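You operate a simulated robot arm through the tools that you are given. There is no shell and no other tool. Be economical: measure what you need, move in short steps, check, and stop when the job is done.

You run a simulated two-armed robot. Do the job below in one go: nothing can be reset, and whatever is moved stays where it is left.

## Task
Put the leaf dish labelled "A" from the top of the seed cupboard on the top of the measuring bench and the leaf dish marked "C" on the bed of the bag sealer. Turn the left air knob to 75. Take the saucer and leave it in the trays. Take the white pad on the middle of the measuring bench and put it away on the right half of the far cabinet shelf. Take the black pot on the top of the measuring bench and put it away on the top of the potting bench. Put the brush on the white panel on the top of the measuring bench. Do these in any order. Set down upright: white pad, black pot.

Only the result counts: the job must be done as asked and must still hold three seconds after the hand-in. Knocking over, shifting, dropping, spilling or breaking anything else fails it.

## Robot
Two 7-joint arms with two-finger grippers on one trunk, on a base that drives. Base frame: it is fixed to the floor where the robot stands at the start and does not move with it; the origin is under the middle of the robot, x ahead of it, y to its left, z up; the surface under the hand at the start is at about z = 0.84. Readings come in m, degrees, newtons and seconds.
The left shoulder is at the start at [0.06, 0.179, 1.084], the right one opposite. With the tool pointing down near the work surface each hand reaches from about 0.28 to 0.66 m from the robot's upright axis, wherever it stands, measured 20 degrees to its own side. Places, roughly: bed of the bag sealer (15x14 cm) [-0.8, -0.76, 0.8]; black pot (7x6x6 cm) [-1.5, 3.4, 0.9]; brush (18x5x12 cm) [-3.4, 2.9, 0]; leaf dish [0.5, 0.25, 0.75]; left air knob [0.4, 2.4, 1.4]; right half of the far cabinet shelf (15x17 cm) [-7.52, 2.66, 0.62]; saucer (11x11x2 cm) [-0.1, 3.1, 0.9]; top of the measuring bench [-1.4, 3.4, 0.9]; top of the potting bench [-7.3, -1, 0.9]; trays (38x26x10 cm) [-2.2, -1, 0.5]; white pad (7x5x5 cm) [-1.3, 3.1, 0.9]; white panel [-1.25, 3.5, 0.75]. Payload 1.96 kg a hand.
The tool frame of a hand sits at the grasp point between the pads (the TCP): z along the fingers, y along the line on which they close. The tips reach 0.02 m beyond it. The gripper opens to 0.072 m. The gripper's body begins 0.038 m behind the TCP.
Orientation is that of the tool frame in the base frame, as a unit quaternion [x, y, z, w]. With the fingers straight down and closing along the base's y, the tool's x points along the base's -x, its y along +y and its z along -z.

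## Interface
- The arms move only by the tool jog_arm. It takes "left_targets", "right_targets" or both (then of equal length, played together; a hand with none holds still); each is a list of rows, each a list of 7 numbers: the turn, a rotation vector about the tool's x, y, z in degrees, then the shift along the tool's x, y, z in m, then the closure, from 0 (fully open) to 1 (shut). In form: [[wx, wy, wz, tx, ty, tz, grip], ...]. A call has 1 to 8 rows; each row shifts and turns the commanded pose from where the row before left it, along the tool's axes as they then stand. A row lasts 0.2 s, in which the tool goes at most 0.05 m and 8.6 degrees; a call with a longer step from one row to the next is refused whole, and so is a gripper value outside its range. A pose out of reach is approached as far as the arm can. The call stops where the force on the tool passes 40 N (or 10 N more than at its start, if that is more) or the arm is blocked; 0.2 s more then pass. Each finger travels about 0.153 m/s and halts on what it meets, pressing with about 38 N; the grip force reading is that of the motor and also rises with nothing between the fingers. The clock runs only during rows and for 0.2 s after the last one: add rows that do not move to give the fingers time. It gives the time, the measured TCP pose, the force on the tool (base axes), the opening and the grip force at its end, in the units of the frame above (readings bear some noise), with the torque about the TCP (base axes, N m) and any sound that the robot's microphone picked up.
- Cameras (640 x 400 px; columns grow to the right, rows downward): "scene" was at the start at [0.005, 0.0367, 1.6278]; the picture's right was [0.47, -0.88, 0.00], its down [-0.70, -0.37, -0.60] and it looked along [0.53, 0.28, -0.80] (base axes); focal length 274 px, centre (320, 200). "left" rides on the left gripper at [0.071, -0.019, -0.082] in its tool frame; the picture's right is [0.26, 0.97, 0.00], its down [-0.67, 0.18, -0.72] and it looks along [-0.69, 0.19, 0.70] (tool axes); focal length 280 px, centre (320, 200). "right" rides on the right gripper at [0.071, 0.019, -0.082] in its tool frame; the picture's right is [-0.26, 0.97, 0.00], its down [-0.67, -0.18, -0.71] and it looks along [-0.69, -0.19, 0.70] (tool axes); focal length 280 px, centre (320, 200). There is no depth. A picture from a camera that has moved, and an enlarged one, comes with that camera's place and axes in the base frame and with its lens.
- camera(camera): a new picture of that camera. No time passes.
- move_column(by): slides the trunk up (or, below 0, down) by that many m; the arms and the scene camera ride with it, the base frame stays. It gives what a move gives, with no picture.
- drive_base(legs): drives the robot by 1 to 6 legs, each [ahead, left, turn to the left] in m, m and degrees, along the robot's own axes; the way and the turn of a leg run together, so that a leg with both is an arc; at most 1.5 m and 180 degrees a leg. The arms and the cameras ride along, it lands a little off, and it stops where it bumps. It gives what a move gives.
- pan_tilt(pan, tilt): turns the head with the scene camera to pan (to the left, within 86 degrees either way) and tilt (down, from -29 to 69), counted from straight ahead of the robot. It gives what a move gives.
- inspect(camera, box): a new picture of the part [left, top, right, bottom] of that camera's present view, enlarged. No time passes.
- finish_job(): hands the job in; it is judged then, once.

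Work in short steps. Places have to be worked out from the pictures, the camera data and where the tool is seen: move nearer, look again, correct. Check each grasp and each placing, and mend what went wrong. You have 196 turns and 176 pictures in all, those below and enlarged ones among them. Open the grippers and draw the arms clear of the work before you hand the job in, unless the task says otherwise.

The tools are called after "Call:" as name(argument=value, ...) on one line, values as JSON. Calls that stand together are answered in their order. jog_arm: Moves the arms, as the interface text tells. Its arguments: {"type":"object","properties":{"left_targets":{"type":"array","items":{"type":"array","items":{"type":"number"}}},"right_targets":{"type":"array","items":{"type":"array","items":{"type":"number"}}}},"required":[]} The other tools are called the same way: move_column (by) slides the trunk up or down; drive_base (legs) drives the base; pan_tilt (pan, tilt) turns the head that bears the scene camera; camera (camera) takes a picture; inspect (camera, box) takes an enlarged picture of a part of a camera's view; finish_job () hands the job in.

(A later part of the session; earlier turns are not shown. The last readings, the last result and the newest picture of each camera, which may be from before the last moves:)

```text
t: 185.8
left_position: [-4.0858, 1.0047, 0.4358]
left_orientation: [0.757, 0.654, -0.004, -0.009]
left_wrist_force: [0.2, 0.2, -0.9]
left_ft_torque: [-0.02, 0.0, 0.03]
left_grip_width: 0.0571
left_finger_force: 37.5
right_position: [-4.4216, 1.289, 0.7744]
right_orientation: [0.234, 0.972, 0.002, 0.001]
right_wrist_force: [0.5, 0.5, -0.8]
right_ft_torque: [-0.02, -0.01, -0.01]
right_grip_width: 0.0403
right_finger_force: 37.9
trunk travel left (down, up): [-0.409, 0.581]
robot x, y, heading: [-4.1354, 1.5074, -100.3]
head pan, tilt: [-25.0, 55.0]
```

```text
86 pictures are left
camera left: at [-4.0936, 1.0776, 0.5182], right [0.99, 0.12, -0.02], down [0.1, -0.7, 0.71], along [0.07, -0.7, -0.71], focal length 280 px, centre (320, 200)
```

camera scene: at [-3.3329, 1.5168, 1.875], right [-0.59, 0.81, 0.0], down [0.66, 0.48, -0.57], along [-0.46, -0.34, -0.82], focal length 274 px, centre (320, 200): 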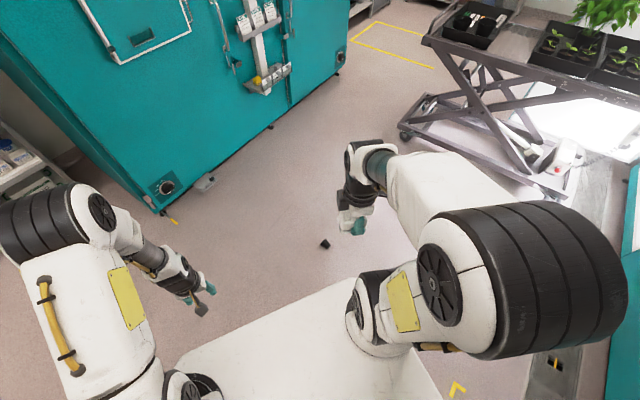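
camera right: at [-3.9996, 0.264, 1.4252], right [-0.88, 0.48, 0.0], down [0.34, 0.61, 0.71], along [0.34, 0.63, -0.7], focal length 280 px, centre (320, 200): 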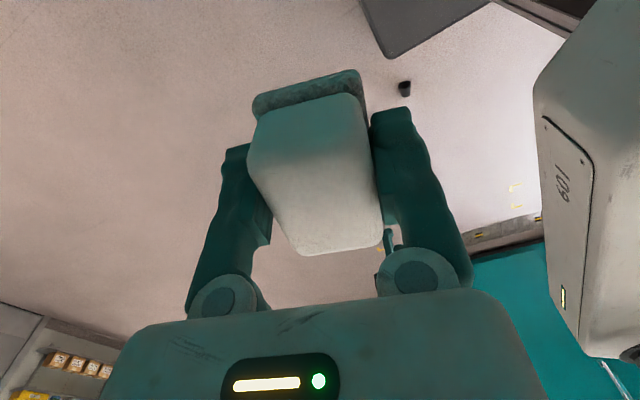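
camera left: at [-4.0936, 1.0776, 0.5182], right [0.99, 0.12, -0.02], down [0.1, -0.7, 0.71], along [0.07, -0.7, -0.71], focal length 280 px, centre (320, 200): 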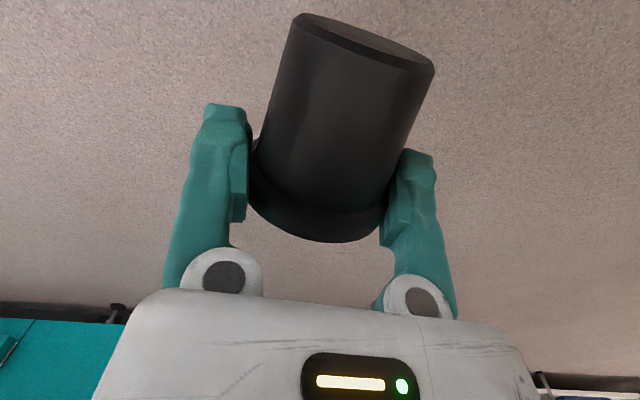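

The hold is stable, so I keep it. I raise the trunk further, draw the left hand in, turn to face -x and move to the lane beside the cart.

Call:
move_column(by=0.4)

Call:
jog_arm(left_targets=[[0, 0, 0, 0.03, 0.01, -0.035, 0.5], [0, 0, 0, 0.03, 0.01, -0.035, 0.5], [0, 0, 0, 0.03, 0.01, -0.035, 0.5], [0, 0, 0, 0.03, 0.01, -0.035, 0.5], [0, 0, 0, 0, 0, -0.045, 0.5], [0, 0, 0, 0, 0, -0.045, 0.5]])

Call:
drive_base(legs=[[0, 0, -79.7], [0, 1.07, 0], [1.3, 0, 0]])

Call:
pan_tilt(pan=0, tilt=30)

Call:
camera(camera="scene")

Call:
camera(camera="left")

```text
t: 189.6
left_position: [-4.0863, 1.0057, 0.8349]
left_orientation: [0.756, 0.655, -0.003, -0.008]
left_wrist_force: [0.0, -0.1, 0.1]
left_ft_torque: [0.0, -0.01, 0.01]
left_grip_width: 0.0565
left_finger_force: 37.8
right_position: [-4.4214, 1.2886, 1.1735]
right_orientation: [0.234, 0.972, 0.001, 0.001]
right_wrist_force: [0.3, -0.7, -0.3]
right_ft_torque: [0.02, -0.01, -0.03]
right_grip_width: 0.0407
right_finger_force: 37.7
trunk travel left (down, up): [-0.809, 0.181]
robot x, y, heading: [-4.1344, 1.5065, -100.2]
head pan, tilt: [-25.0, 55.0]
```

```text
t: 191.0
left_position: [-4.0279, 1.1207, 1.066]
left_orientation: [0.757, 0.654, -0.003, -0.009]
left_wrist_force: [0.3, 0.7, -0.1]
left_ft_torque: [-0.03, 0.01, 0.02]
left_grip_width: 0.0567
left_finger_force: 38.2
right_position: [-4.4207, 1.29, 1.1741]
right_orientation: [0.234, 0.972, 0.0, 0.0]
right_wrist_force: [0.3, 0.8, -0.3]
right_ft_torque: [0.0, -0.04, 0.01]
right_grip_width: 0.0406
right_finger_force: 38.0
trunk travel left (down, up): [-0.809, 0.181]
robot x, y, heading: [-4.1354, 1.5085, -100.5]
head pan, tilt: [-25.0, 55.0]
```

```text
t: 206.4
left_position: [-5.848, 0.2157, 1.065]
left_orientation: [1.0, 0.027, 0.002, -0.009]
left_wrist_force: [-0.4, 0.7, 0.3]
left_ft_torque: [-0.01, -0.01, 0.0]
left_grip_width: 0.0562
left_finger_force: 38.7
right_position: [-5.7611, 0.6365, 1.1731]
right_orientation: [0.797, 0.604, 0.0, 0.002]
right_wrist_force: [0.7, -0.3, -1.1]
right_ft_torque: [-0.01, -0.03, 0.03]
right_grip_width: 0.0404
right_finger_force: 37.7
trunk travel left (down, up): [-0.809, 0.181]
robot x, y, heading: [-5.4881, 0.3965, -178.9]
head pan, tilt: [-25.0, 55.0]
```

```text
t: 207.3
left_position: [-5.8489, 0.2158, 1.0645]
left_orientation: [1.0, 0.027, 0.002, -0.009]
left_wrist_force: [-0.4, 0.0, 0.0]
left_ft_torque: [-0.02, -0.01, 0.0]
left_grip_width: 0.0563
left_finger_force: 37.8
right_position: [-5.7608, 0.636, 1.1742]
right_orientation: [0.797, 0.604, 0.0, 0.0]
right_wrist_force: [0.0, 1.1, -0.5]
right_ft_torque: [-0.05, 0.03, 0.0]
right_grip_width: 0.0407
right_finger_force: 37.3
trunk travel left (down, up): [-0.809, 0.181]
robot x, y, heading: [-5.4911, 0.4016, -178.7]
head pan, tilt: [0.0, 30.0]
```

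```text
85 pictures are left
camera scene: at [-5.5214, 0.402, 1.741], right [-0.02, 1.0, 0.0], down [0.5, 0.01, -0.87], along [-0.87, -0.02, -0.5], focal length 274 px, centre (320, 200)
```

scene: 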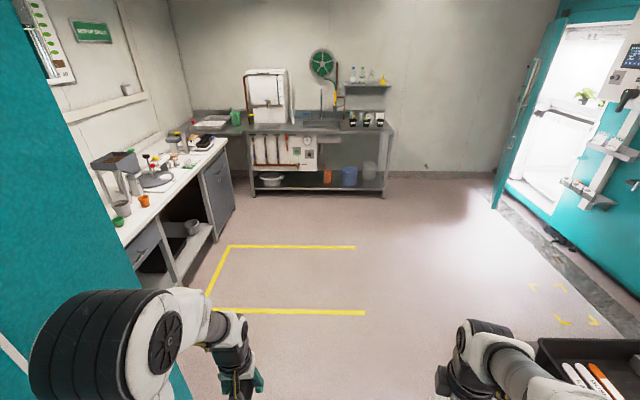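

```text
84 pictures are left
camera left: at [-5.7796, 0.2379, 1.1469], right [0.31, -0.95, -0.02], down [-0.67, -0.23, 0.71], along [-0.68, -0.21, -0.71], focal length 280 px, centre (320, 200)
```

left: 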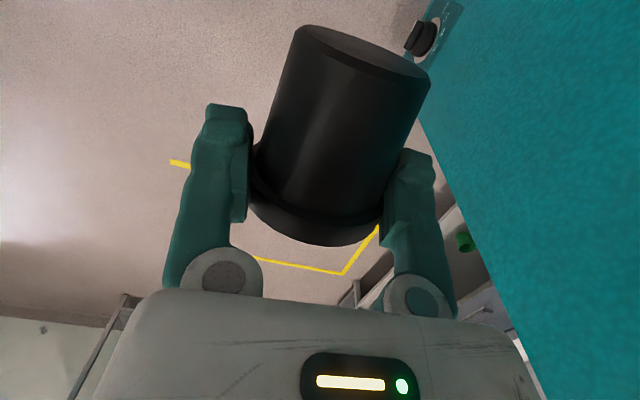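

The pot is still held well. The potting bench's front edge is at y of about -0.53, from x = -6.3 to -8. I drive to about (-7.2, 0.38) and turn left to face it.

Call:
drive_base(legs=[[1.4, 0, 0], [0.3, 0, 0], [0, 0, 88.7]])

Call:
pan_tilt(pan=0, tilt=35)

Call:
camera(camera="scene")

```text
t: 219.5
left_position: [-6.9803, -0.009, 1.0641]
left_orientation: [0.703, 0.711, -0.005, -0.007]
left_wrist_force: [0.4, 1.3, -0.8]
left_ft_torque: [-0.04, 0.0, 0.04]
left_grip_width: 0.0558
left_finger_force: 38.1
right_position: [-7.3955, 0.0979, 1.1727]
right_orientation: [0.158, 0.987, 0.001, 0.001]
right_wrist_force: [0.0, 0.1, 0.0]
right_ft_torque: [0.0, -0.01, 0.0]
right_grip_width: 0.0406
right_finger_force: 38.1
trunk travel left (down, up): [-0.809, 0.181]
robot x, y, heading: [-7.1458, 0.3591, -91.4]
head pan, tilt: [0.0, 30.0]
```

```text
t: 220.1
left_position: [-6.9794, -0.0085, 1.0641]
left_orientation: [0.703, 0.711, -0.005, -0.008]
left_wrist_force: [0.0, -0.2, 0.2]
left_ft_torque: [-0.02, 0.0, 0.03]
left_grip_width: 0.0557
left_finger_force: 37.8
right_position: [-7.3951, 0.0978, 1.1724]
right_orientation: [0.159, 0.987, 0.001, -0.001]
right_wrist_force: [0.7, -0.3, 0.0]
right_ft_torque: [0.03, -0.02, 0.0]
right_grip_width: 0.0406
right_finger_force: 37.6
trunk travel left (down, up): [-0.809, 0.181]
robot x, y, heading: [-7.1477, 0.3575, -91.7]
head pan, tilt: [0.0, 35.0]
```

```text
83 pictures are left
camera scene: at [-7.1493, 0.3315, 1.7333], right [-1.0, 0.03, 0.0], down [0.01, 0.57, -0.82], along [-0.02, -0.82, -0.57], focal length 274 px, centre (320, 200)
```

scene: 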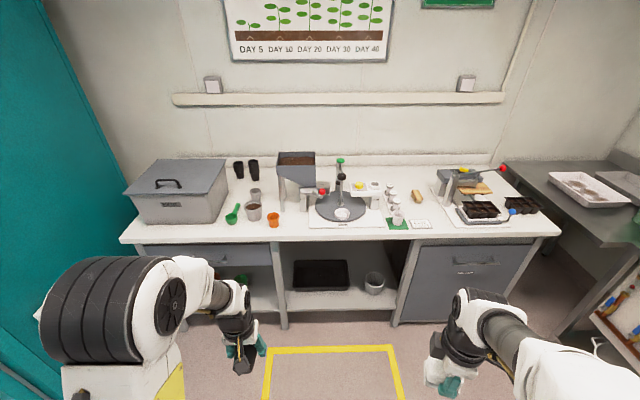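

The free spot I want is near the front edge at about (-6.83, -0.65), between the orange pot and the grey box. I drive so that spot is about 0.6 m ahead and slightly left.

Call:
drive_base(legs=[[0.39, 0.167, 1.5]])

Call:
pan_tilt(pan=10, tilt=45)

Call:
camera(camera="scene")

Call:
camera(camera="left")

```text
t: 222.7
left_position: [-6.8112, -0.3992, 1.0636]
left_orientation: [0.696, 0.718, -0.004, -0.008]
left_wrist_force: [-0.1, -0.7, -0.6]
left_ft_torque: [0.01, -0.01, -0.01]
left_grip_width: 0.0555
left_finger_force: 38.3
right_position: [-7.2277, -0.3021, 1.1722]
right_orientation: [0.148, 0.989, 0.001, 0.001]
right_wrist_force: [-0.1, -0.2, -0.8]
right_ft_torque: [0.0, 0.0, 0.01]
right_grip_width: 0.0405
right_finger_force: 38.0
trunk travel left (down, up): [-0.809, 0.181]
robot x, y, heading: [-6.9824, -0.0405, -90.2]
head pan, tilt: [0.0, 35.0]
```

```text
t: 223.5
left_position: [-6.8091, -0.4019, 1.0643]
left_orientation: [0.696, 0.718, -0.004, -0.01]
left_wrist_force: [0.2, -0.2, -0.3]
left_ft_torque: [0.03, 0.03, 0.0]
left_grip_width: 0.0555
left_finger_force: 37.8
right_position: [-7.2265, -0.3018, 1.1731]
right_orientation: [0.148, 0.989, 0.0, -0.001]
right_wrist_force: [-0.4, -0.8, -1.2]
right_ft_torque: [0.02, -0.03, -0.01]
right_grip_width: 0.0406
right_finger_force: 38.2
trunk travel left (down, up): [-0.809, 0.181]
robot x, y, heading: [-6.9838, -0.0374, -90.0]
head pan, tilt: [10.0, 45.0]
```

```text
82 pictures are left
camera scene: at [-6.9716, -0.0561, 1.7185], right [-0.99, -0.17, 0.0], down [-0.12, 0.7, -0.71], along [0.12, -0.7, -0.71], focal length 274 px, centre (320, 200)
```

scene: 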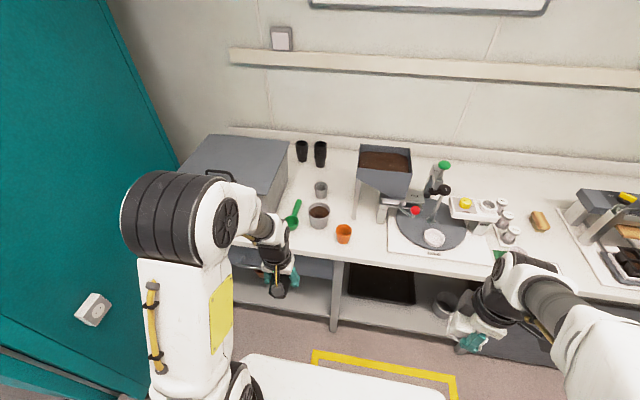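

```text
81 pictures are left
camera left: at [-6.8293, -0.3308, 1.1467], right [0.96, 0.29, -0.02], down [0.22, -0.67, 0.71], along [0.2, -0.68, -0.71], focal length 280 px, centre (320, 200)
```

left: 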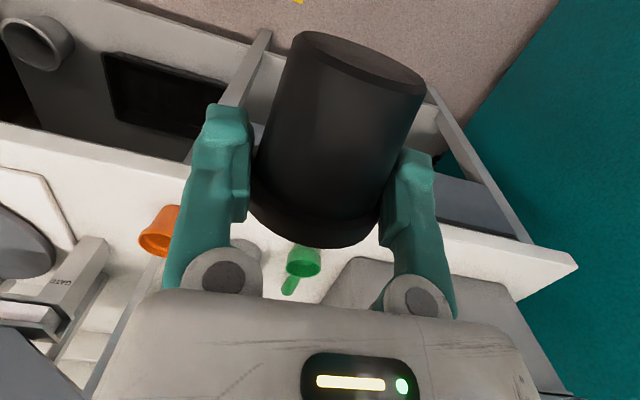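

The chosen spot (-6.84, -0.65) is clear. I tilt the tool forward in steps while moving ahead, which turns the pot's opening upward.

Call:
jog_arm(left_targets=[[0, -8, 0, -0.0279, 0, 0.002, 0.5], [0, -8, 0, -0.0274, 0, 0.0058, 0.5], [0, -8, 0, -0.0263, 0, 0.0096, 0.5], [0, -8, 0, -0.0247, 0, 0.0131, 0.5], [0, -8, 0, -0.0227, 0, 0.0165, 0.5], [0, -8, 0, -0.0201, 0, 0.0195, 0.5], [0, -8, 0, -0.0172, 0, 0.0221, 0.5], [0, -8, 0, -0.014, 0, 0.0242, 0.5]])

Call:
camera(camera="left")

Call:
camera(camera="scene")

```text
t: 225.3
left_position: [-6.8041, -0.6244, 1.0481]
left_orientation: [0.588, 0.614, -0.372, 0.373]
left_wrist_force: [-0.7, 0.3, -0.5]
left_ft_torque: [0.01, -0.02, 0.03]
left_grip_width: 0.0554
left_finger_force: 37.9
right_position: [-7.2268, -0.303, 1.1747]
right_orientation: [0.147, 0.989, 0.001, -0.001]
right_wrist_force: [-0.1, -0.5, 0.8]
right_ft_torque: [0.02, -0.01, -0.02]
right_grip_width: 0.0409
right_finger_force: 38.0
trunk travel left (down, up): [-0.809, 0.181]
robot x, y, heading: [-6.9844, -0.0352, -90.3]
head pan, tilt: [10.0, 45.0]
```

```text
80 pictures are left
camera left: at [-6.8275, -0.5203, 1.0209], right [0.96, 0.15, -0.25], down [0.19, 0.35, 0.92], along [0.22, -0.93, 0.31], focal length 280 px, centre (320, 200)
```

left: 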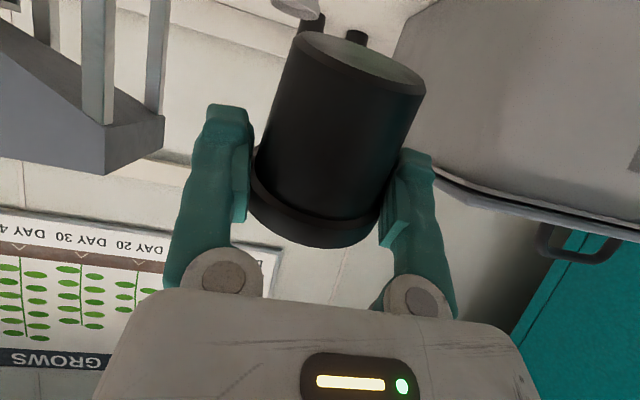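

```text
79 pictures are left
camera scene: at [-6.9717, -0.0567, 1.7185], right [-0.99, -0.17, 0.0], down [-0.12, 0.7, -0.71], along [0.12, -0.7, -0.71], focal length 274 px, centre (320, 200)
```

scene: 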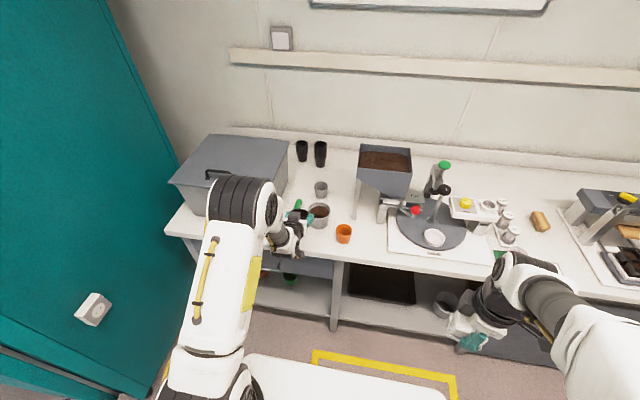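

The tool is tilted 64° now. I tilt the rest to 90° and shift to (-6.84, -0.65).

Call:
jog_arm(left_targets=[[0, -8, 0, -0.003, -0.012, 0.008, 0.5], [0, -8, 0, -0.002, -0.012, 0.009, 0.5], [0, -8, 0, 0, -0.012, 0.009, 0.5], [0, -2, 0, 0, 0, 0, 0.5], [0, 0, 0, 0, 0, 0, 0.5]])

Call:
camera(camera="left")

Call:
inspect(camera="scene", box=[230, 170, 390, 280])

Call:
camera(camera="right")

```text
t: 226.5
left_position: [-6.8385, -0.6511, 1.0459]
left_orientation: [0.489, 0.514, -0.496, 0.502]
left_wrist_force: [-0.5, 0.2, -1.3]
left_ft_torque: [-0.03, -0.02, 0.02]
left_grip_width: 0.0556
left_finger_force: 38.3
right_position: [-7.2268, -0.3024, 1.1733]
right_orientation: [0.148, 0.989, 0.0, 0.0]
right_wrist_force: [0.6, -0.4, -0.6]
right_ft_torque: [0.01, 0.01, 0.0]
right_grip_width: 0.0405
right_finger_force: 38.3
trunk travel left (down, up): [-0.809, 0.181]
robot x, y, heading: [-6.9855, -0.0359, -90.1]
head pan, tilt: [10.0, 45.0]
```

```text
78 pictures are left
camera left: at [-6.8626, -0.5702, 0.976], right [0.96, 0.03, -0.28], down [0.17, 0.72, 0.67], along [0.22, -0.7, 0.68], focal length 280 px, centre (320, 200)
```

left: 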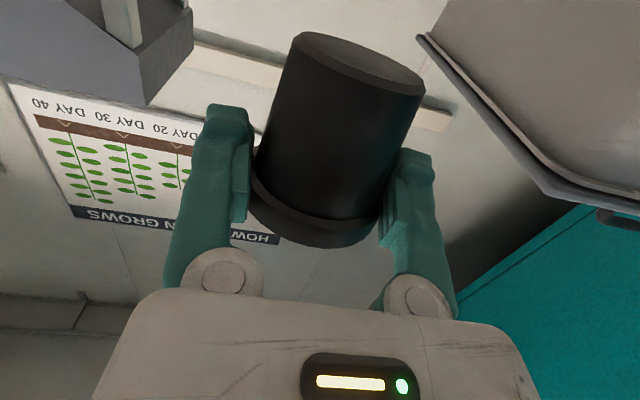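

```text
3.64 times, centred on (310, 225) of scene
camera zoom: at [-6.9718, -0.0553, 1.7184], right [-0.99, -0.17, 0.0], down [-0.12, 0.7, -0.71], along [0.12, -0.7, -0.71], focal length 995 px, centre (356, 109)
```

zoom: 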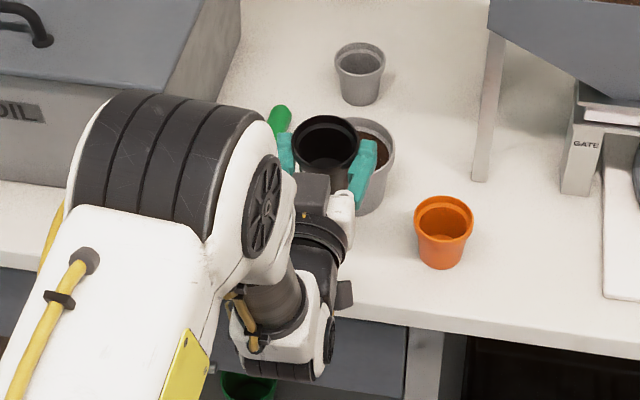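

```text
76 pictures are left
camera right: at [-7.2887, -0.263, 1.2552], right [0.53, 0.85, 0.0], down [0.59, -0.37, 0.71], along [0.6, -0.38, -0.7], focal length 280 px, centre (320, 200)
```

right: 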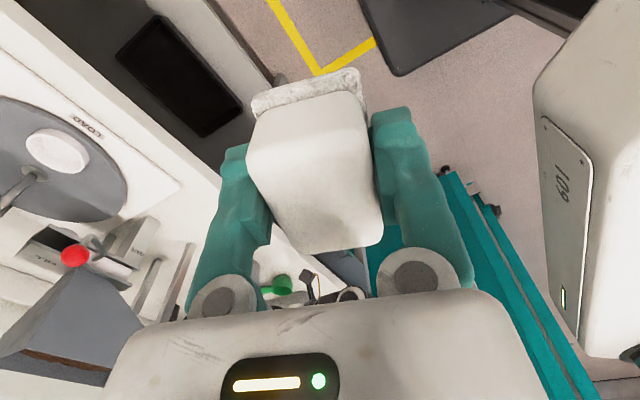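

The pot is upright in the tilted hand. The wrist camera now hangs 7 cm below the grasp point, so I ease the tilt back to 80° and shift 1 cm toward the edge so it clears the bench. Then I lower to about z = 0.96.

Call:
jog_arm(left_targets=[[0, 8, 0, 0, 0, -0.01, 0.5], [0, 1, 0, 0.029, 0, 0.005, 0.5], [0, 0, 0, 0.0295, 0, 0.0052, 0.5], [0, 0, 0, 0.02, 0, 0.0035, 0.5], [0, 0, 0, 0, 0, 0, 0.5]])

Call:
inspect(camera="scene", box=[230, 170, 390, 280])

```text
t: 227.7
left_position: [-6.8413, -0.6429, 0.9658]
left_orientation: [0.526, 0.551, -0.456, 0.46]
left_wrist_force: [0.7, -0.6, -0.3]
left_ft_torque: [-0.01, 0.01, 0.0]
left_grip_width: 0.0556
left_finger_force: 37.8
right_position: [-7.2271, -0.3028, 1.1727]
right_orientation: [0.148, 0.989, 0.002, -0.001]
right_wrist_force: [0.0, -0.3, -1.0]
right_ft_torque: [0.01, 0.02, 0.01]
right_grip_width: 0.0405
right_finger_force: 37.9
trunk travel left (down, up): [-0.809, 0.181]
robot x, y, heading: [-6.9872, -0.0367, -90.1]
head pan, tilt: [10.0, 45.0]
```

```text
3.64 times, centred on (310, 225) of scene
camera zoom: at [-6.9719, -0.0557, 1.7184], right [-0.99, -0.17, 0.0], down [-0.12, 0.7, -0.71], along [0.12, -0.7, -0.71], focal length 995 px, centre (356, 109)
```

zoom: 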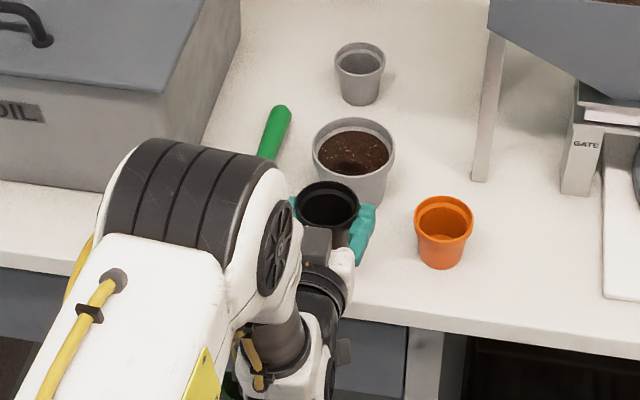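

Clear of the neighbours. I lower slowly, checking for contact.

Call:
jog_arm(left_targets=[[0, 0, 0, 0.012, 0, 0.002, 0.5], [0, 0, 0, 0.006, 0, 0.001, 0.5], [0, 0, 0, 0.005, 0, 0.001, 0.5], [0, 0, 0, 0, 0, 0, 0.5]])

```text
t: 228.7
left_position: [-6.8403, -0.6443, 0.9424]
left_orientation: [0.526, 0.552, -0.455, 0.46]
left_wrist_force: [-0.3, -0.6, -0.3]
left_ft_torque: [0.01, 0.01, 0.01]
left_grip_width: 0.0553
left_finger_force: 37.4
right_position: [-7.2262, -0.3016, 1.1727]
right_orientation: [0.148, 0.989, 0.001, -0.001]
right_wrist_force: [0.7, -0.5, -0.4]
right_ft_torque: [-0.01, -0.02, 0.01]
right_grip_width: 0.0407
right_finger_force: 37.8
trunk travel left (down, up): [-0.809, 0.181]
robot x, y, heading: [-6.9838, -0.0336, -89.9]
head pan, tilt: [10.0, 45.0]
```

Call:
jog_arm(left_targets=[[0, 0, 0, 0.006, 0, 0.001, 0.5], [0, 0, 0, 0.005, 0, 0.001, 0.5], [0, 0, 0, 0.004, 0, 0.0007, 0.5], [0, 0, 0, 0, 0, 0, 0.5]])

Call:
inspect(camera="scene", box=[250, 190, 370, 270])

```text
t: 229.7
left_position: [-6.8422, -0.6437, 0.9271]
left_orientation: [0.527, 0.551, -0.456, 0.459]
left_wrist_force: [0.5, 0.1, -0.2]
left_ft_torque: [-0.01, 0.02, -0.02]
left_grip_width: 0.0556
left_finger_force: 37.5
right_position: [-7.2262, -0.3022, 1.173]
right_orientation: [0.148, 0.989, 0.0, 0.0]
right_wrist_force: [-0.1, 0.4, -1.0]
right_ft_torque: [-0.01, 0.04, 0.0]
right_grip_width: 0.0405
right_finger_force: 37.8
trunk travel left (down, up): [-0.809, 0.181]
robot x, y, heading: [-6.9872, -0.0379, -90.4]
head pan, tilt: [10.0, 45.0]
```

```text
5.00 times, centred on (310, 230) of scene
camera zoom: at [-6.9718, -0.0554, 1.7184], right [-0.99, -0.17, 0.0], down [-0.12, 0.7, -0.71], along [0.12, -0.7, -0.71], focal length 1369 px, centre (370, 50)
```

zoom: 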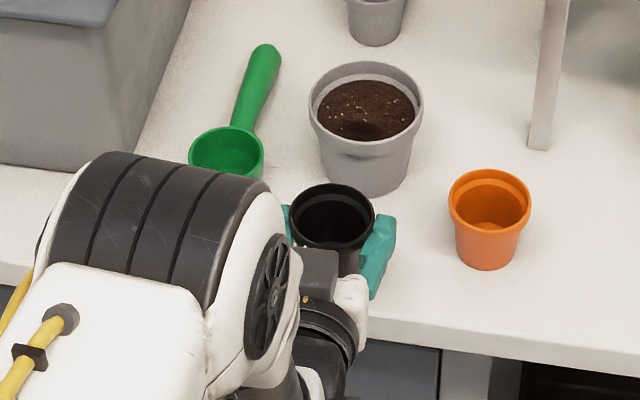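

The bench is probably at 0.86, so its edge is nearer y = -0.60. I move 12 mm further onto the bench and continue down to contact.

Call:
jog_arm(left_targets=[[0, 0, 0, -0.002, 0, 0.0118, 0.5], [0, 0, 0, 0.005, 0, 0.001, 0.5], [0, 0, 0, 0.004, 0, 0.0007, 0.5], [0, 0, 0, 0, 0, 0, 0.5]])

```text
t: 230.7
left_position: [-6.8414, -0.6569, 0.918]
left_orientation: [0.526, 0.552, -0.455, 0.46]
left_wrist_force: [-0.1, -0.4, 0.5]
left_ft_torque: [0.01, -0.03, 0.01]
left_grip_width: 0.0555
left_finger_force: 37.9
right_position: [-7.2274, -0.303, 1.1737]
right_orientation: [0.149, 0.989, 0.001, -0.001]
right_wrist_force: [0.6, 0.5, -0.9]
right_ft_torque: [0.02, 0.02, -0.03]
right_grip_width: 0.0405
right_finger_force: 37.4
trunk travel left (down, up): [-0.809, 0.181]
robot x, y, heading: [-6.9835, -0.0376, -90.3]
head pan, tilt: [10.0, 45.0]
```

Call:
jog_arm(left_targets=[[0, 0, 0, 0.003, 0, 0.0005, 0.5], [0, 0, 0, 0.003, 0, 0.0005, 0.5], [0, 0, 0, 0, 0, 0, 0.5]])

Call:
inspect(camera="scene", box=[250, 190, 370, 270])

```text
t: 231.5
left_position: [-6.8415, -0.6554, 0.9128]
left_orientation: [0.526, 0.552, -0.455, 0.46]
left_wrist_force: [-0.4, -0.5, 0.3]
left_ft_torque: [0.01, -0.02, -0.01]
left_grip_width: 0.0557
left_finger_force: 38.2
right_position: [-7.2258, -0.3028, 1.1732]
right_orientation: [0.148, 0.989, 0.001, 0.0]
right_wrist_force: [-0.1, 0.5, -0.6]
right_ft_torque: [0.0, -0.02, -0.01]
right_grip_width: 0.0407
right_finger_force: 38.0
trunk travel left (down, up): [-0.809, 0.181]
robot x, y, heading: [-6.984, -0.0377, -90.3]
head pan, tilt: [10.0, 45.0]
```

```text
5.00 times, centred on (310, 230) of scene
camera zoom: at [-6.9719, -0.0554, 1.7185], right [-0.99, -0.17, 0.0], down [-0.12, 0.7, -0.71], along [0.12, -0.7, -0.71], focal length 1369 px, centre (370, 50)
```

zoom: 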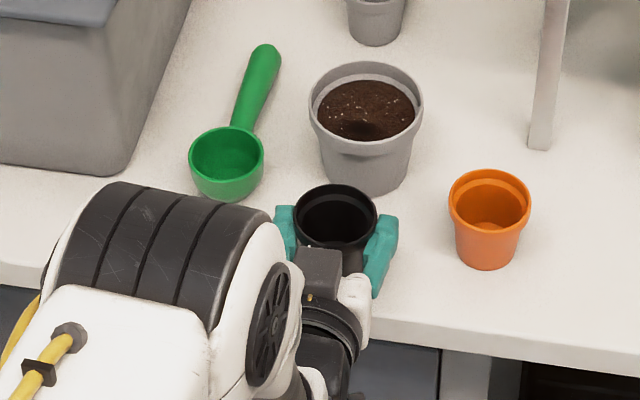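

No contact yet, so I continue in 3 mm steps.

Call:
jog_arm(left_targets=[[0, 0, 0, 0.003, 0, 0.0005, 0.5], [0, 0, 0, 0.002, 0, 0.0003, 0.5], [0, 0, 0, 0, 0, 0, 0.5]])

```text
t: 232.3
left_position: [-6.8409, -0.656, 0.9067]
left_orientation: [0.525, 0.552, -0.455, 0.461]
left_wrist_force: [0.5, 0.0, -0.3]
left_ft_torque: [0.04, 0.0, -0.01]
left_grip_width: 0.0553
left_finger_force: 38.3
right_position: [-7.2263, -0.303, 1.1724]
right_orientation: [0.149, 0.989, 0.001, 0.001]
right_wrist_force: [-0.3, 0.6, -1.0]
right_ft_torque: [-0.01, 0.0, -0.02]
right_grip_width: 0.0406
right_finger_force: 38.0
trunk travel left (down, up): [-0.809, 0.181]
robot x, y, heading: [-6.9847, -0.0377, -90.5]
head pan, tilt: [10.0, 45.0]
```

Call:
jog_arm(left_targets=[[0, 0, 0, 0.003, 0, 0.0005, 0.5], [0, 0, 0, 0.003, 0, 0.0005, 0.5], [0, 0, 0, 0.0, 0, 0, 0.5]])

Call:
camera(camera="left")

```text
t: 233.1
left_position: [-6.8404, -0.654, 0.9033]
left_orientation: [0.525, 0.55, -0.457, 0.461]
left_wrist_force: [2.0, -3.0, 19.7]
left_ft_torque: [-0.61, -0.2, 0.04]
left_grip_width: 0.055
left_finger_force: 37.8
right_position: [-7.2264, -0.3006, 1.173]
right_orientation: [0.147, 0.989, -0.001, 0.0]
right_wrist_force: [-0.1, 0.5, -1.2]
right_ft_torque: [0.02, 0.01, 0.0]
right_grip_width: 0.0407
right_finger_force: 38.0
trunk travel left (down, up): [-0.809, 0.181]
robot x, y, heading: [-6.9876, -0.036, -90.2]
head pan, tilt: [10.0, 45.0]
```

```text
72 pictures are left
camera left: at [-6.8641, -0.563, 0.8452], right [0.96, 0.07, -0.28], down [0.18, 0.61, 0.78], along [0.22, -0.79, 0.57], focal length 280 px, centre (320, 200)
```

left: 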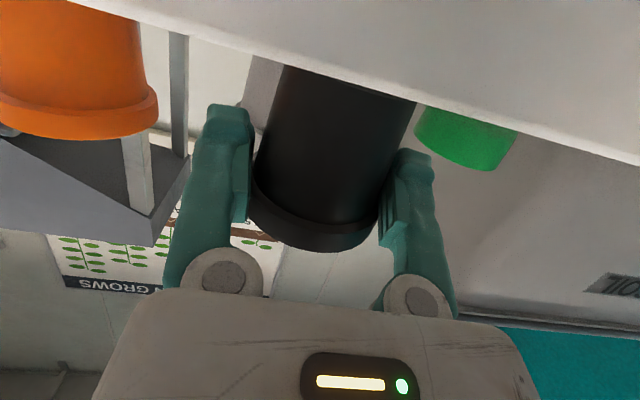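

Contact at about 20 N. I ease up 2 mm, open the fingers and look before withdrawing.

Call:
jog_arm(left_targets=[[0, 0, 0, -0.002, 0, 0, 0.5], [0, 0, 0, 0, 0, 0, 0.3], [0, 0, 0, 0, 0, 0, 0.1], [0, 0, 0, 0, 0, 0, 0], [0, 0, 0, 0, 0, 0, 0]])

Call:
inspect(camera="scene", box=[250, 190, 370, 270])

Call:
camera(camera="left")

```text
t: 234.3
left_position: [-6.8408, -0.6547, 0.9016]
left_orientation: [0.526, 0.552, -0.455, 0.461]
left_wrist_force: [0.0, -0.6, -0.3]
left_ft_torque: [0.01, 0.0, -0.01]
left_grip_width: 0.0721
left_finger_force: 0.1
right_position: [-7.2269, -0.302, 1.1732]
right_orientation: [0.148, 0.989, 0.0, 0.0]
right_wrist_force: [0.7, -1.1, -1.4]
right_ft_torque: [-0.02, 0.03, 0.0]
right_grip_width: 0.0407
right_finger_force: 37.9
trunk travel left (down, up): [-0.809, 0.181]
robot x, y, heading: [-6.9855, -0.0351, -90.3]
head pan, tilt: [10.0, 45.0]
```

```text
5.00 times, centred on (310, 230) of scene
camera zoom: at [-6.9718, -0.0559, 1.7184], right [-0.99, -0.17, 0.0], down [-0.12, 0.7, -0.71], along [0.12, -0.7, -0.71], focal length 1369 px, centre (370, 50)
```

zoom: 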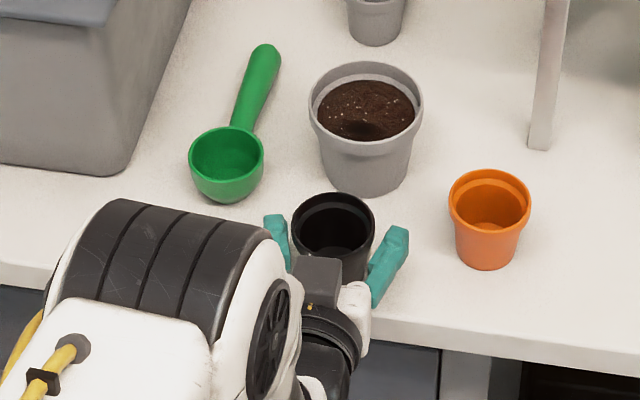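

```text
70 pictures are left
camera left: at [-6.8641, -0.5642, 0.8455], right [0.96, 0.07, -0.28], down [0.18, 0.6, 0.78], along [0.22, -0.8, 0.56], focal length 280 px, centre (320, 200)
```

left: 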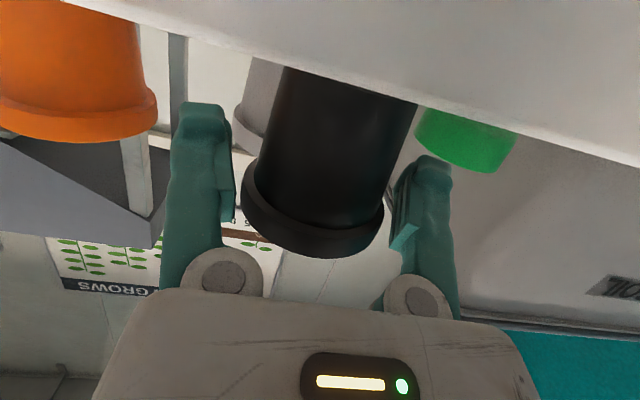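

The pot stands upright by itself. I withdraw straight back along the fingers.

Call:
jog_arm(left_targets=[[0, 0, 0, 0, 0, -0.02, 0], [0, 0, 0, 0, 0, -0.025, 0], [0, 0, 0, 0, 0, -0.03, 0], [0, 0, 0, 0, 0, -0.03, 0]])

Call:
inspect(camera="scene", box=[250, 190, 370, 270])

```text
t: 235.3
left_position: [-6.844, -0.5498, 0.9203]
left_orientation: [0.526, 0.552, -0.455, 0.46]
left_wrist_force: [0.1, 0.3, -0.3]
left_ft_torque: [0.01, -0.02, 0.01]
left_grip_width: 0.0719
left_finger_force: 0.1
right_position: [-7.2261, -0.3008, 1.1747]
right_orientation: [0.148, 0.989, 0.001, 0.0]
right_wrist_force: [-0.4, 1.0, -0.7]
right_ft_torque: [0.0, -0.02, -0.02]
right_grip_width: 0.0406
right_finger_force: 38.1
trunk travel left (down, up): [-0.809, 0.181]
robot x, y, heading: [-6.9858, -0.0384, -90.4]
head pan, tilt: [10.0, 45.0]
```

```text
5.00 times, centred on (310, 230) of scene
camera zoom: at [-6.972, -0.0546, 1.7185], right [-0.99, -0.17, 0.0], down [-0.12, 0.7, -0.71], along [0.12, -0.7, -0.71], focal length 1369 px, centre (370, 50)
```

zoom: 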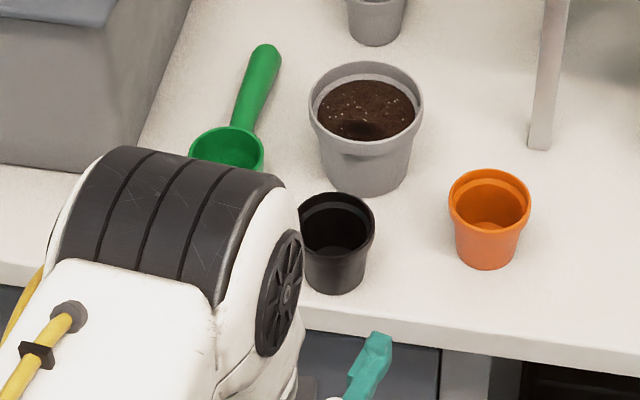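

The pot stands upright on the potting bench. I back off, bring the left tool back to vertical, and turn toward the far cabinet.

Call:
drive_base(legs=[[-0.7, 0, 0]])

Call:
jog_arm(left_targets=[[0, 8, 0, 0.01, 0, -0.035, 0], [0, 8, 0, 0.01, 0, -0.035, 0], [0, 8, 0, 0, 0, -0.03, 0], [0, 8, 0, 0, 0, -0.03, 0], [0, 8, 0, 0, 0, -0.03, 0], [0, 8, 0, 0, 0, -0.02, 0], [0, 8, 0, 0, 0, 0, 0], [0, 8, 0, 0, 0, 0, 0]])

Call:
drive_base(legs=[[0, 0, -90], [0, 0, -90]])

Call:
pan_tilt(pan=10, tilt=25)

Call:
camera(camera="scene")

```text
t: 239.1
left_position: [-6.8417, 0.1406, 0.919]
left_orientation: [0.526, 0.552, -0.455, 0.46]
left_wrist_force: [0.4, 0.0, -0.4]
left_ft_torque: [-0.01, 0.02, 0.03]
left_grip_width: 0.072
left_finger_force: 0.1
right_position: [-7.2243, 0.3906, 1.173]
right_orientation: [0.147, 0.989, 0.002, -0.001]
right_wrist_force: [-0.7, -0.1, -0.8]
right_ft_torque: [-0.04, 0.03, 0.03]
right_grip_width: 0.0403
right_finger_force: 38.0
trunk travel left (down, up): [-0.809, 0.181]
robot x, y, heading: [-6.9864, 0.659, -90.2]
head pan, tilt: [10.0, 45.0]
```

```text
t: 240.9
left_position: [-6.846, 0.3015, 0.982]
left_orientation: [0.687, 0.712, -0.108, 0.097]
left_wrist_force: [0.1, -0.8, -0.3]
left_ft_torque: [0.01, -0.01, 0.03]
left_grip_width: 0.072
left_finger_force: 0.1
right_position: [-7.225, 0.3916, 1.1732]
right_orientation: [0.147, 0.989, 0.001, 0.0]
right_wrist_force: [0.5, -0.1, -0.7]
right_ft_torque: [-0.01, 0.0, -0.01]
right_grip_width: 0.0404
right_finger_force: 38.1
trunk travel left (down, up): [-0.809, 0.181]
robot x, y, heading: [-6.9809, 0.6558, -90.2]
head pan, tilt: [10.0, 45.0]
```

```text
t: 248.8
left_position: [-7.1414, 1.0036, 0.9824]
left_orientation: [0.733, -0.665, -0.102, -0.104]
left_wrist_force: [-0.1, -0.3, 0.3]
left_ft_torque: [0.01, -0.02, 0.01]
left_grip_width: 0.072
left_finger_force: 0.0
right_position: [-6.7578, 0.9363, 1.1726]
right_orientation: [0.993, -0.117, 0.001, 0.001]
right_wrist_force: [0.3, -0.4, -0.6]
right_ft_torque: [-0.01, 0.01, 0.02]
right_grip_width: 0.0403
right_finger_force: 38.3
trunk travel left (down, up): [-0.809, 0.181]
robot x, y, heading: [-6.9852, 0.6594, 93.0]
head pan, tilt: [10.0, 45.0]
```

```text
t: 249.6
left_position: [-7.1411, 1.0043, 0.9825]
left_orientation: [0.733, -0.665, -0.102, -0.104]
left_wrist_force: [0.2, -0.4, 0.0]
left_ft_torque: [0.01, 0.0, 0.0]
left_grip_width: 0.0719
left_finger_force: 0.0
right_position: [-6.7571, 0.9374, 1.1734]
right_orientation: [0.993, -0.117, 0.001, 0.001]
right_wrist_force: [-0.1, 0.3, -0.6]
right_ft_torque: [-0.01, -0.01, 0.02]
right_grip_width: 0.0407
right_finger_force: 37.9
trunk travel left (down, up): [-0.809, 0.181]
robot x, y, heading: [-6.9874, 0.6574, 93.2]
head pan, tilt: [10.0, 25.0]
```

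```text
68 pictures are left
camera scene: at [-7.0012, 0.689, 1.749], right [0.97, 0.23, 0.0], down [0.1, -0.41, -0.91], along [-0.21, 0.88, -0.42], focal length 274 px, centre (320, 200)
```

scene: 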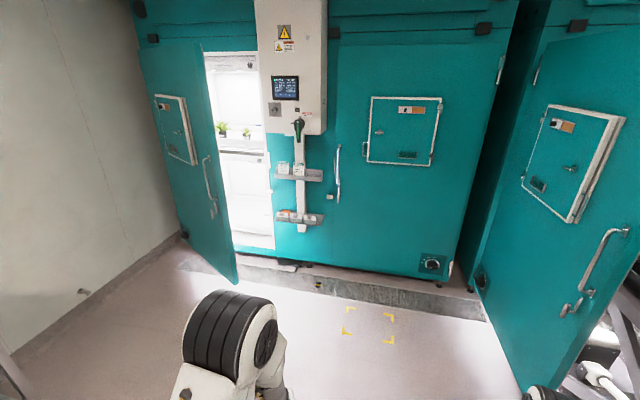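

The "far cabinet shelf" seems to be the small tray on the front of the far cabinet near (-7.6, 2.66, 0.63). I zoom in.

Call:
inspect(camera="scene", box=[260, 140, 360, 240])

```text
4.00 times, centred on (310, 190) of scene
camera zoom: at [-7.0012, 0.689, 1.749], right [0.97, 0.23, 0.0], down [0.1, -0.41, -0.91], along [-0.21, 0.88, -0.42], focal length 1095 px, centre (360, 240)
```

zoom: 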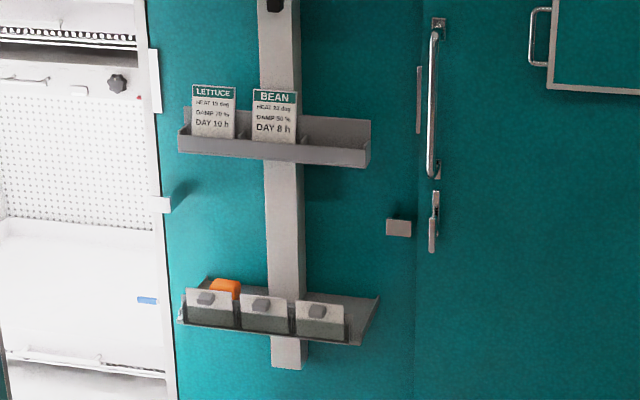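

The lower tray's right half is what I need. There is about 0.38 m of space below the upper tray, so a vertical hand should fit if the forearm comes in low. I drive closer and lower the trunk.

Call:
drive_base(legs=[[0, 0.535, -3], [1.05, 0, 0]])

Call:
move_column(by=-0.35)

Call:
pan_tilt(pan=0, tilt=38)

Call:
camera(camera="scene")

```text
t: 257.8
left_position: [-7.6235, 2.072, 0.982]
left_orientation: [0.703, -0.696, -0.097, -0.108]
left_wrist_force: [0.0, 0.9, -0.9]
left_ft_torque: [-0.01, -0.01, 0.03]
left_grip_width: 0.0717
left_finger_force: 0.1
right_position: [-7.2474, 1.9717, 1.1728]
right_orientation: [0.987, -0.16, 0.0, 0.001]
right_wrist_force: [0.4, 0.9, -0.9]
right_ft_torque: [0.02, -0.01, -0.01]
right_grip_width: 0.0406
right_finger_force: 38.1
trunk travel left (down, up): [-0.809, 0.181]
robot x, y, heading: [-7.4964, 1.7097, 88.4]
head pan, tilt: [10.0, 25.0]
```

```text
t: 261.2
left_position: [-7.6233, 2.0712, 0.6322]
left_orientation: [0.703, -0.696, -0.096, -0.11]
left_wrist_force: [-0.1, -1.1, -0.6]
left_ft_torque: [0.01, 0.01, 0.05]
left_grip_width: 0.0721
left_finger_force: 0.1
right_position: [-7.248, 1.9717, 0.8225]
right_orientation: [0.987, -0.159, 0.001, 0.002]
right_wrist_force: [-0.3, -0.2, -1.1]
right_ft_torque: [-0.01, -0.02, 0.0]
right_grip_width: 0.0406
right_finger_force: 37.9
trunk travel left (down, up): [-0.459, 0.531]
robot x, y, heading: [-7.4964, 1.713, 88.1]
head pan, tilt: [10.0, 25.0]
```

```text
t: 262.0
left_position: [-7.6239, 2.0721, 0.6308]
left_orientation: [0.703, -0.697, -0.096, -0.109]
left_wrist_force: [-0.8, -0.3, 0.0]
left_ft_torque: [0.0, -0.04, 0.02]
left_grip_width: 0.072
left_finger_force: 0.0
right_position: [-7.2494, 1.9712, 0.8234]
right_orientation: [0.987, -0.16, 0.001, 0.001]
right_wrist_force: [0.7, 0.6, 0.0]
right_ft_torque: [0.01, -0.01, 0.03]
right_grip_width: 0.0407
right_finger_force: 38.2
trunk travel left (down, up): [-0.459, 0.531]
robot x, y, heading: [-7.4984, 1.7099, 88.5]
head pan, tilt: [0.0, 38.0]
```

```text
66 pictures are left
camera scene: at [-7.496, 1.7416, 1.3788], right [1.0, -0.03, 0.0], down [-0.02, -0.61, -0.79], along [0.02, 0.79, -0.62], focal length 274 px, centre (320, 200)
```

scene: 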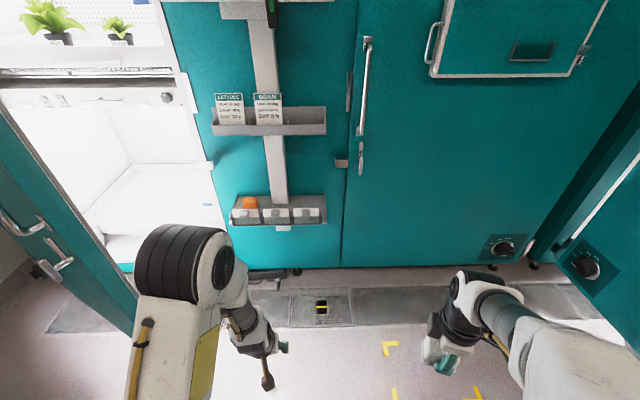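

Call:
inspect(camera="scene", box=[205, 90, 355, 240])

```text
2.67 times, centred on (280, 165) of scene
camera zoom: at [-7.496, 1.7416, 1.3788], right [1.0, -0.03, 0.0], down [-0.02, -0.61, -0.79], along [0.02, 0.79, -0.62], focal length 730 px, centre (427, 293)
```

zoom: 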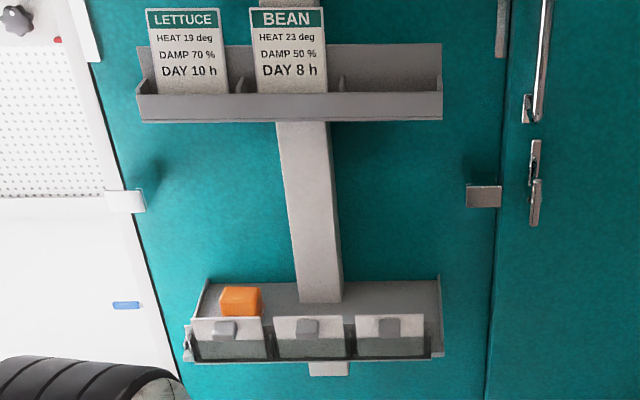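

The right half spans about x = -7.60 to -7.45 and y = 2.58 to 2.74, with its floor at z of about 0.62. Low card holders along the front reach about 0.68. I pull the left hand back, turn the pad's long side along x and drive up.

Call:
jog_arm(left_targets=[[0, 8, 0, 0.02, 0, -0.04, 0], [0, 8, 0, 0.02, 0, -0.04, 0], [0, 0, 0, 0.02, 0, -0.02, 0]], right_targets=[[0, 0, -8, 0, 0, 0, 0.7], [0, 0, -8, 0, 0, 0, 0.7], [0, 0, -2, 0, 0, 0, 0.7]])

Call:
drive_base(legs=[[0.4, 0.1, 1.5]])

Call:
camera(camera="scene")

Call:
camera(camera="right")

```text
t: 262.8
left_position: [-7.6208, 2.0126, 0.7201]
left_orientation: [0.709, -0.705, 0.003, -0.01]
left_wrist_force: [0.8, -0.9, 0.3]
left_ft_torque: [0.02, 0.01, -0.01]
left_grip_width: 0.0719
left_finger_force: 0.0
left hand out of reach, approached as far as the arm can: row 3
right_position: [-7.247, 1.9734, 0.8224]
right_orientation: [1.0, -0.003, 0.0, 0.001]
right_wrist_force: [-0.4, 0.6, -0.4]
right_ft_torque: [-0.01, 0.0, -0.02]
right_grip_width: 0.0404
right_finger_force: 38.1
trunk travel left (down, up): [-0.459, 0.531]
robot x, y, heading: [-7.498, 1.7164, 88.6]
head pan, tilt: [0.0, 38.0]
```

```text
t: 265.2
left_position: [-7.7201, 2.3965, 0.7194]
left_orientation: [0.716, -0.698, 0.003, -0.009]
left_wrist_force: [0.4, 0.2, 0.2]
left_ft_torque: [0.01, 0.01, 0.03]
left_grip_width: 0.0719
left_finger_force: 0.2
right_position: [-7.347, 2.3645, 0.8235]
right_orientation: [1.0, 0.006, 0.0, 0.002]
right_wrist_force: [-0.3, -0.4, 0.3]
right_ft_torque: [0.0, 0.01, 0.02]
right_grip_width: 0.0405
right_finger_force: 38.7
trunk travel left (down, up): [-0.459, 0.531]
robot x, y, heading: [-7.5908, 2.1007, 89.7]
head pan, tilt: [0.0, 38.0]
```

```text
64 pictures are left
camera scene: at [-7.5909, 2.1299, 1.3787], right [1.0, -0.01, 0.0], down [-0.01, -0.62, -0.79], along [0.01, 0.79, -0.62], focal length 274 px, centre (320, 200)
```

scene: 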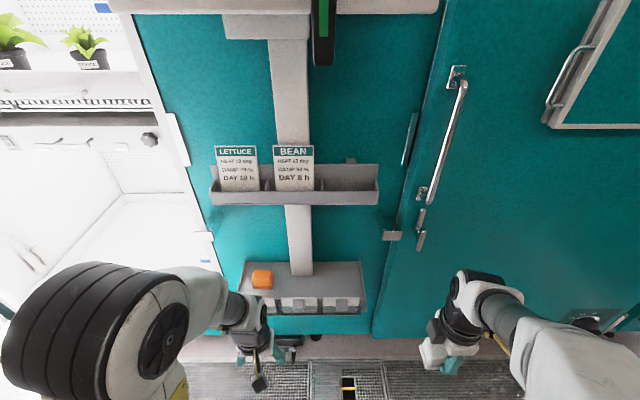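

```text
63 pictures are left
camera right: at [-7.2757, 2.3474, 0.9051], right [-0.25, -0.97, 0.0], down [-0.68, 0.18, 0.71], along [-0.69, 0.18, -0.7], focal length 280 px, centre (320, 200)
```

right: 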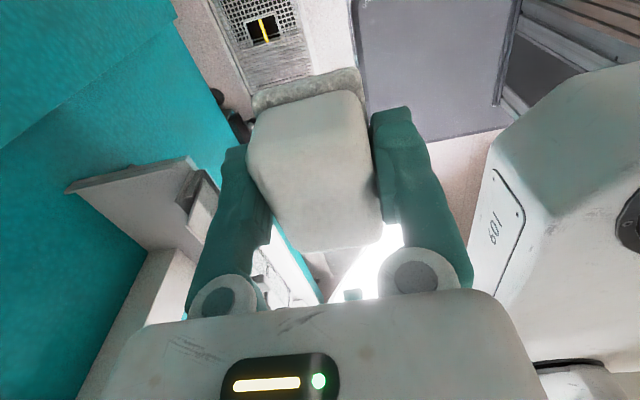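

The shelf floor runs y = 2.61 to 2.75, and the upper tray's front bottom is at (y 2.64, z 0.96). The wrist top is about 0.24 above the TCP, so entering at TCP z of about 0.695 fits under it. I lower and shift sideways first, staying in front of the shelf.

Call:
jog_arm(right_targets=[[0, 0, 0, -0.03, 0, 0.03, 0.7], [0, 0, 0, -0.03, 0, 0.035, 0.7], [0, 0, 0, -0.03, -0.01, 0.035, 0.7], [0, 0, 0, -0.03, -0.02, 0.028, 0.7], [0, 0, 0, -0.03, -0.03, 0, 0.7], [0, 0, 0, -0.024, -0.03, 0, 0.7]])

Call:
camera(camera="scene")

Call:
camera(camera="right")

```text
t: 266.6
left_position: [-7.7212, 2.3981, 0.7187]
left_orientation: [0.716, -0.698, 0.003, -0.01]
left_wrist_force: [0.8, -0.6, 0.2]
left_ft_torque: [-0.02, -0.01, 0.02]
left_grip_width: 0.0719
left_finger_force: 0.1
right_position: [-7.5196, 2.4832, 0.7071]
right_orientation: [1.0, 0.005, 0.0, 0.003]
right_wrist_force: [0.0, 0.1, -1.4]
right_ft_torque: [-0.09, -0.02, -0.01]
right_grip_width: 0.0402
right_finger_force: 37.7
right hand out of reach, approached as far as the arm can: row 1, 2
trunk travel left (down, up): [-0.459, 0.531]
robot x, y, heading: [-7.5951, 2.0993, 89.4]
head pan, tilt: [0.0, 38.0]
```

```text
62 pictures are left
camera scene: at [-7.5909, 2.1298, 1.3787], right [1.0, -0.01, 0.0], down [-0.01, -0.62, -0.79], along [0.01, 0.79, -0.62], focal length 274 px, centre (320, 200)
```

scene: 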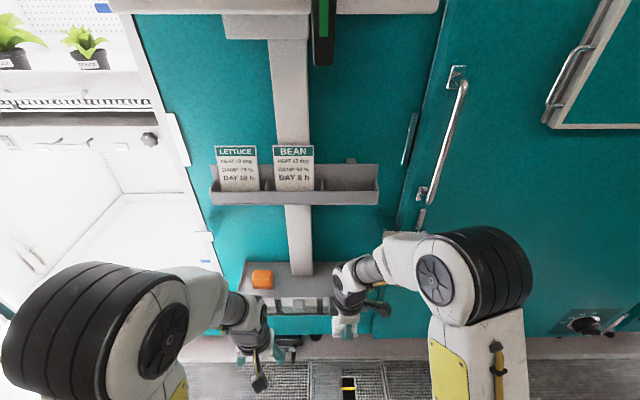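

```text
61 pictures are left
camera right: at [-7.4486, 2.4657, 0.7885], right [-0.25, -0.97, 0.0], down [-0.68, 0.18, 0.71], along [-0.69, 0.18, -0.7], focal length 280 px, centre (320, 200)
```

right: 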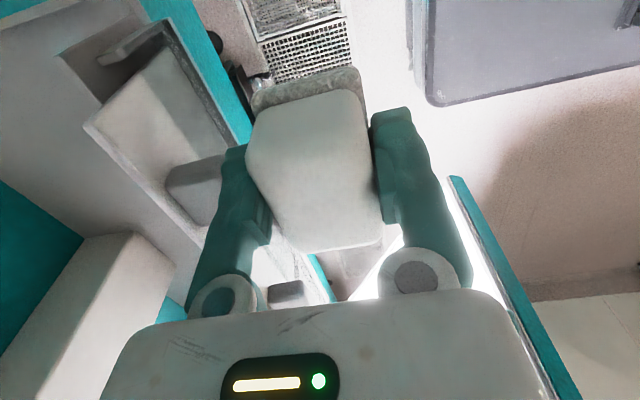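

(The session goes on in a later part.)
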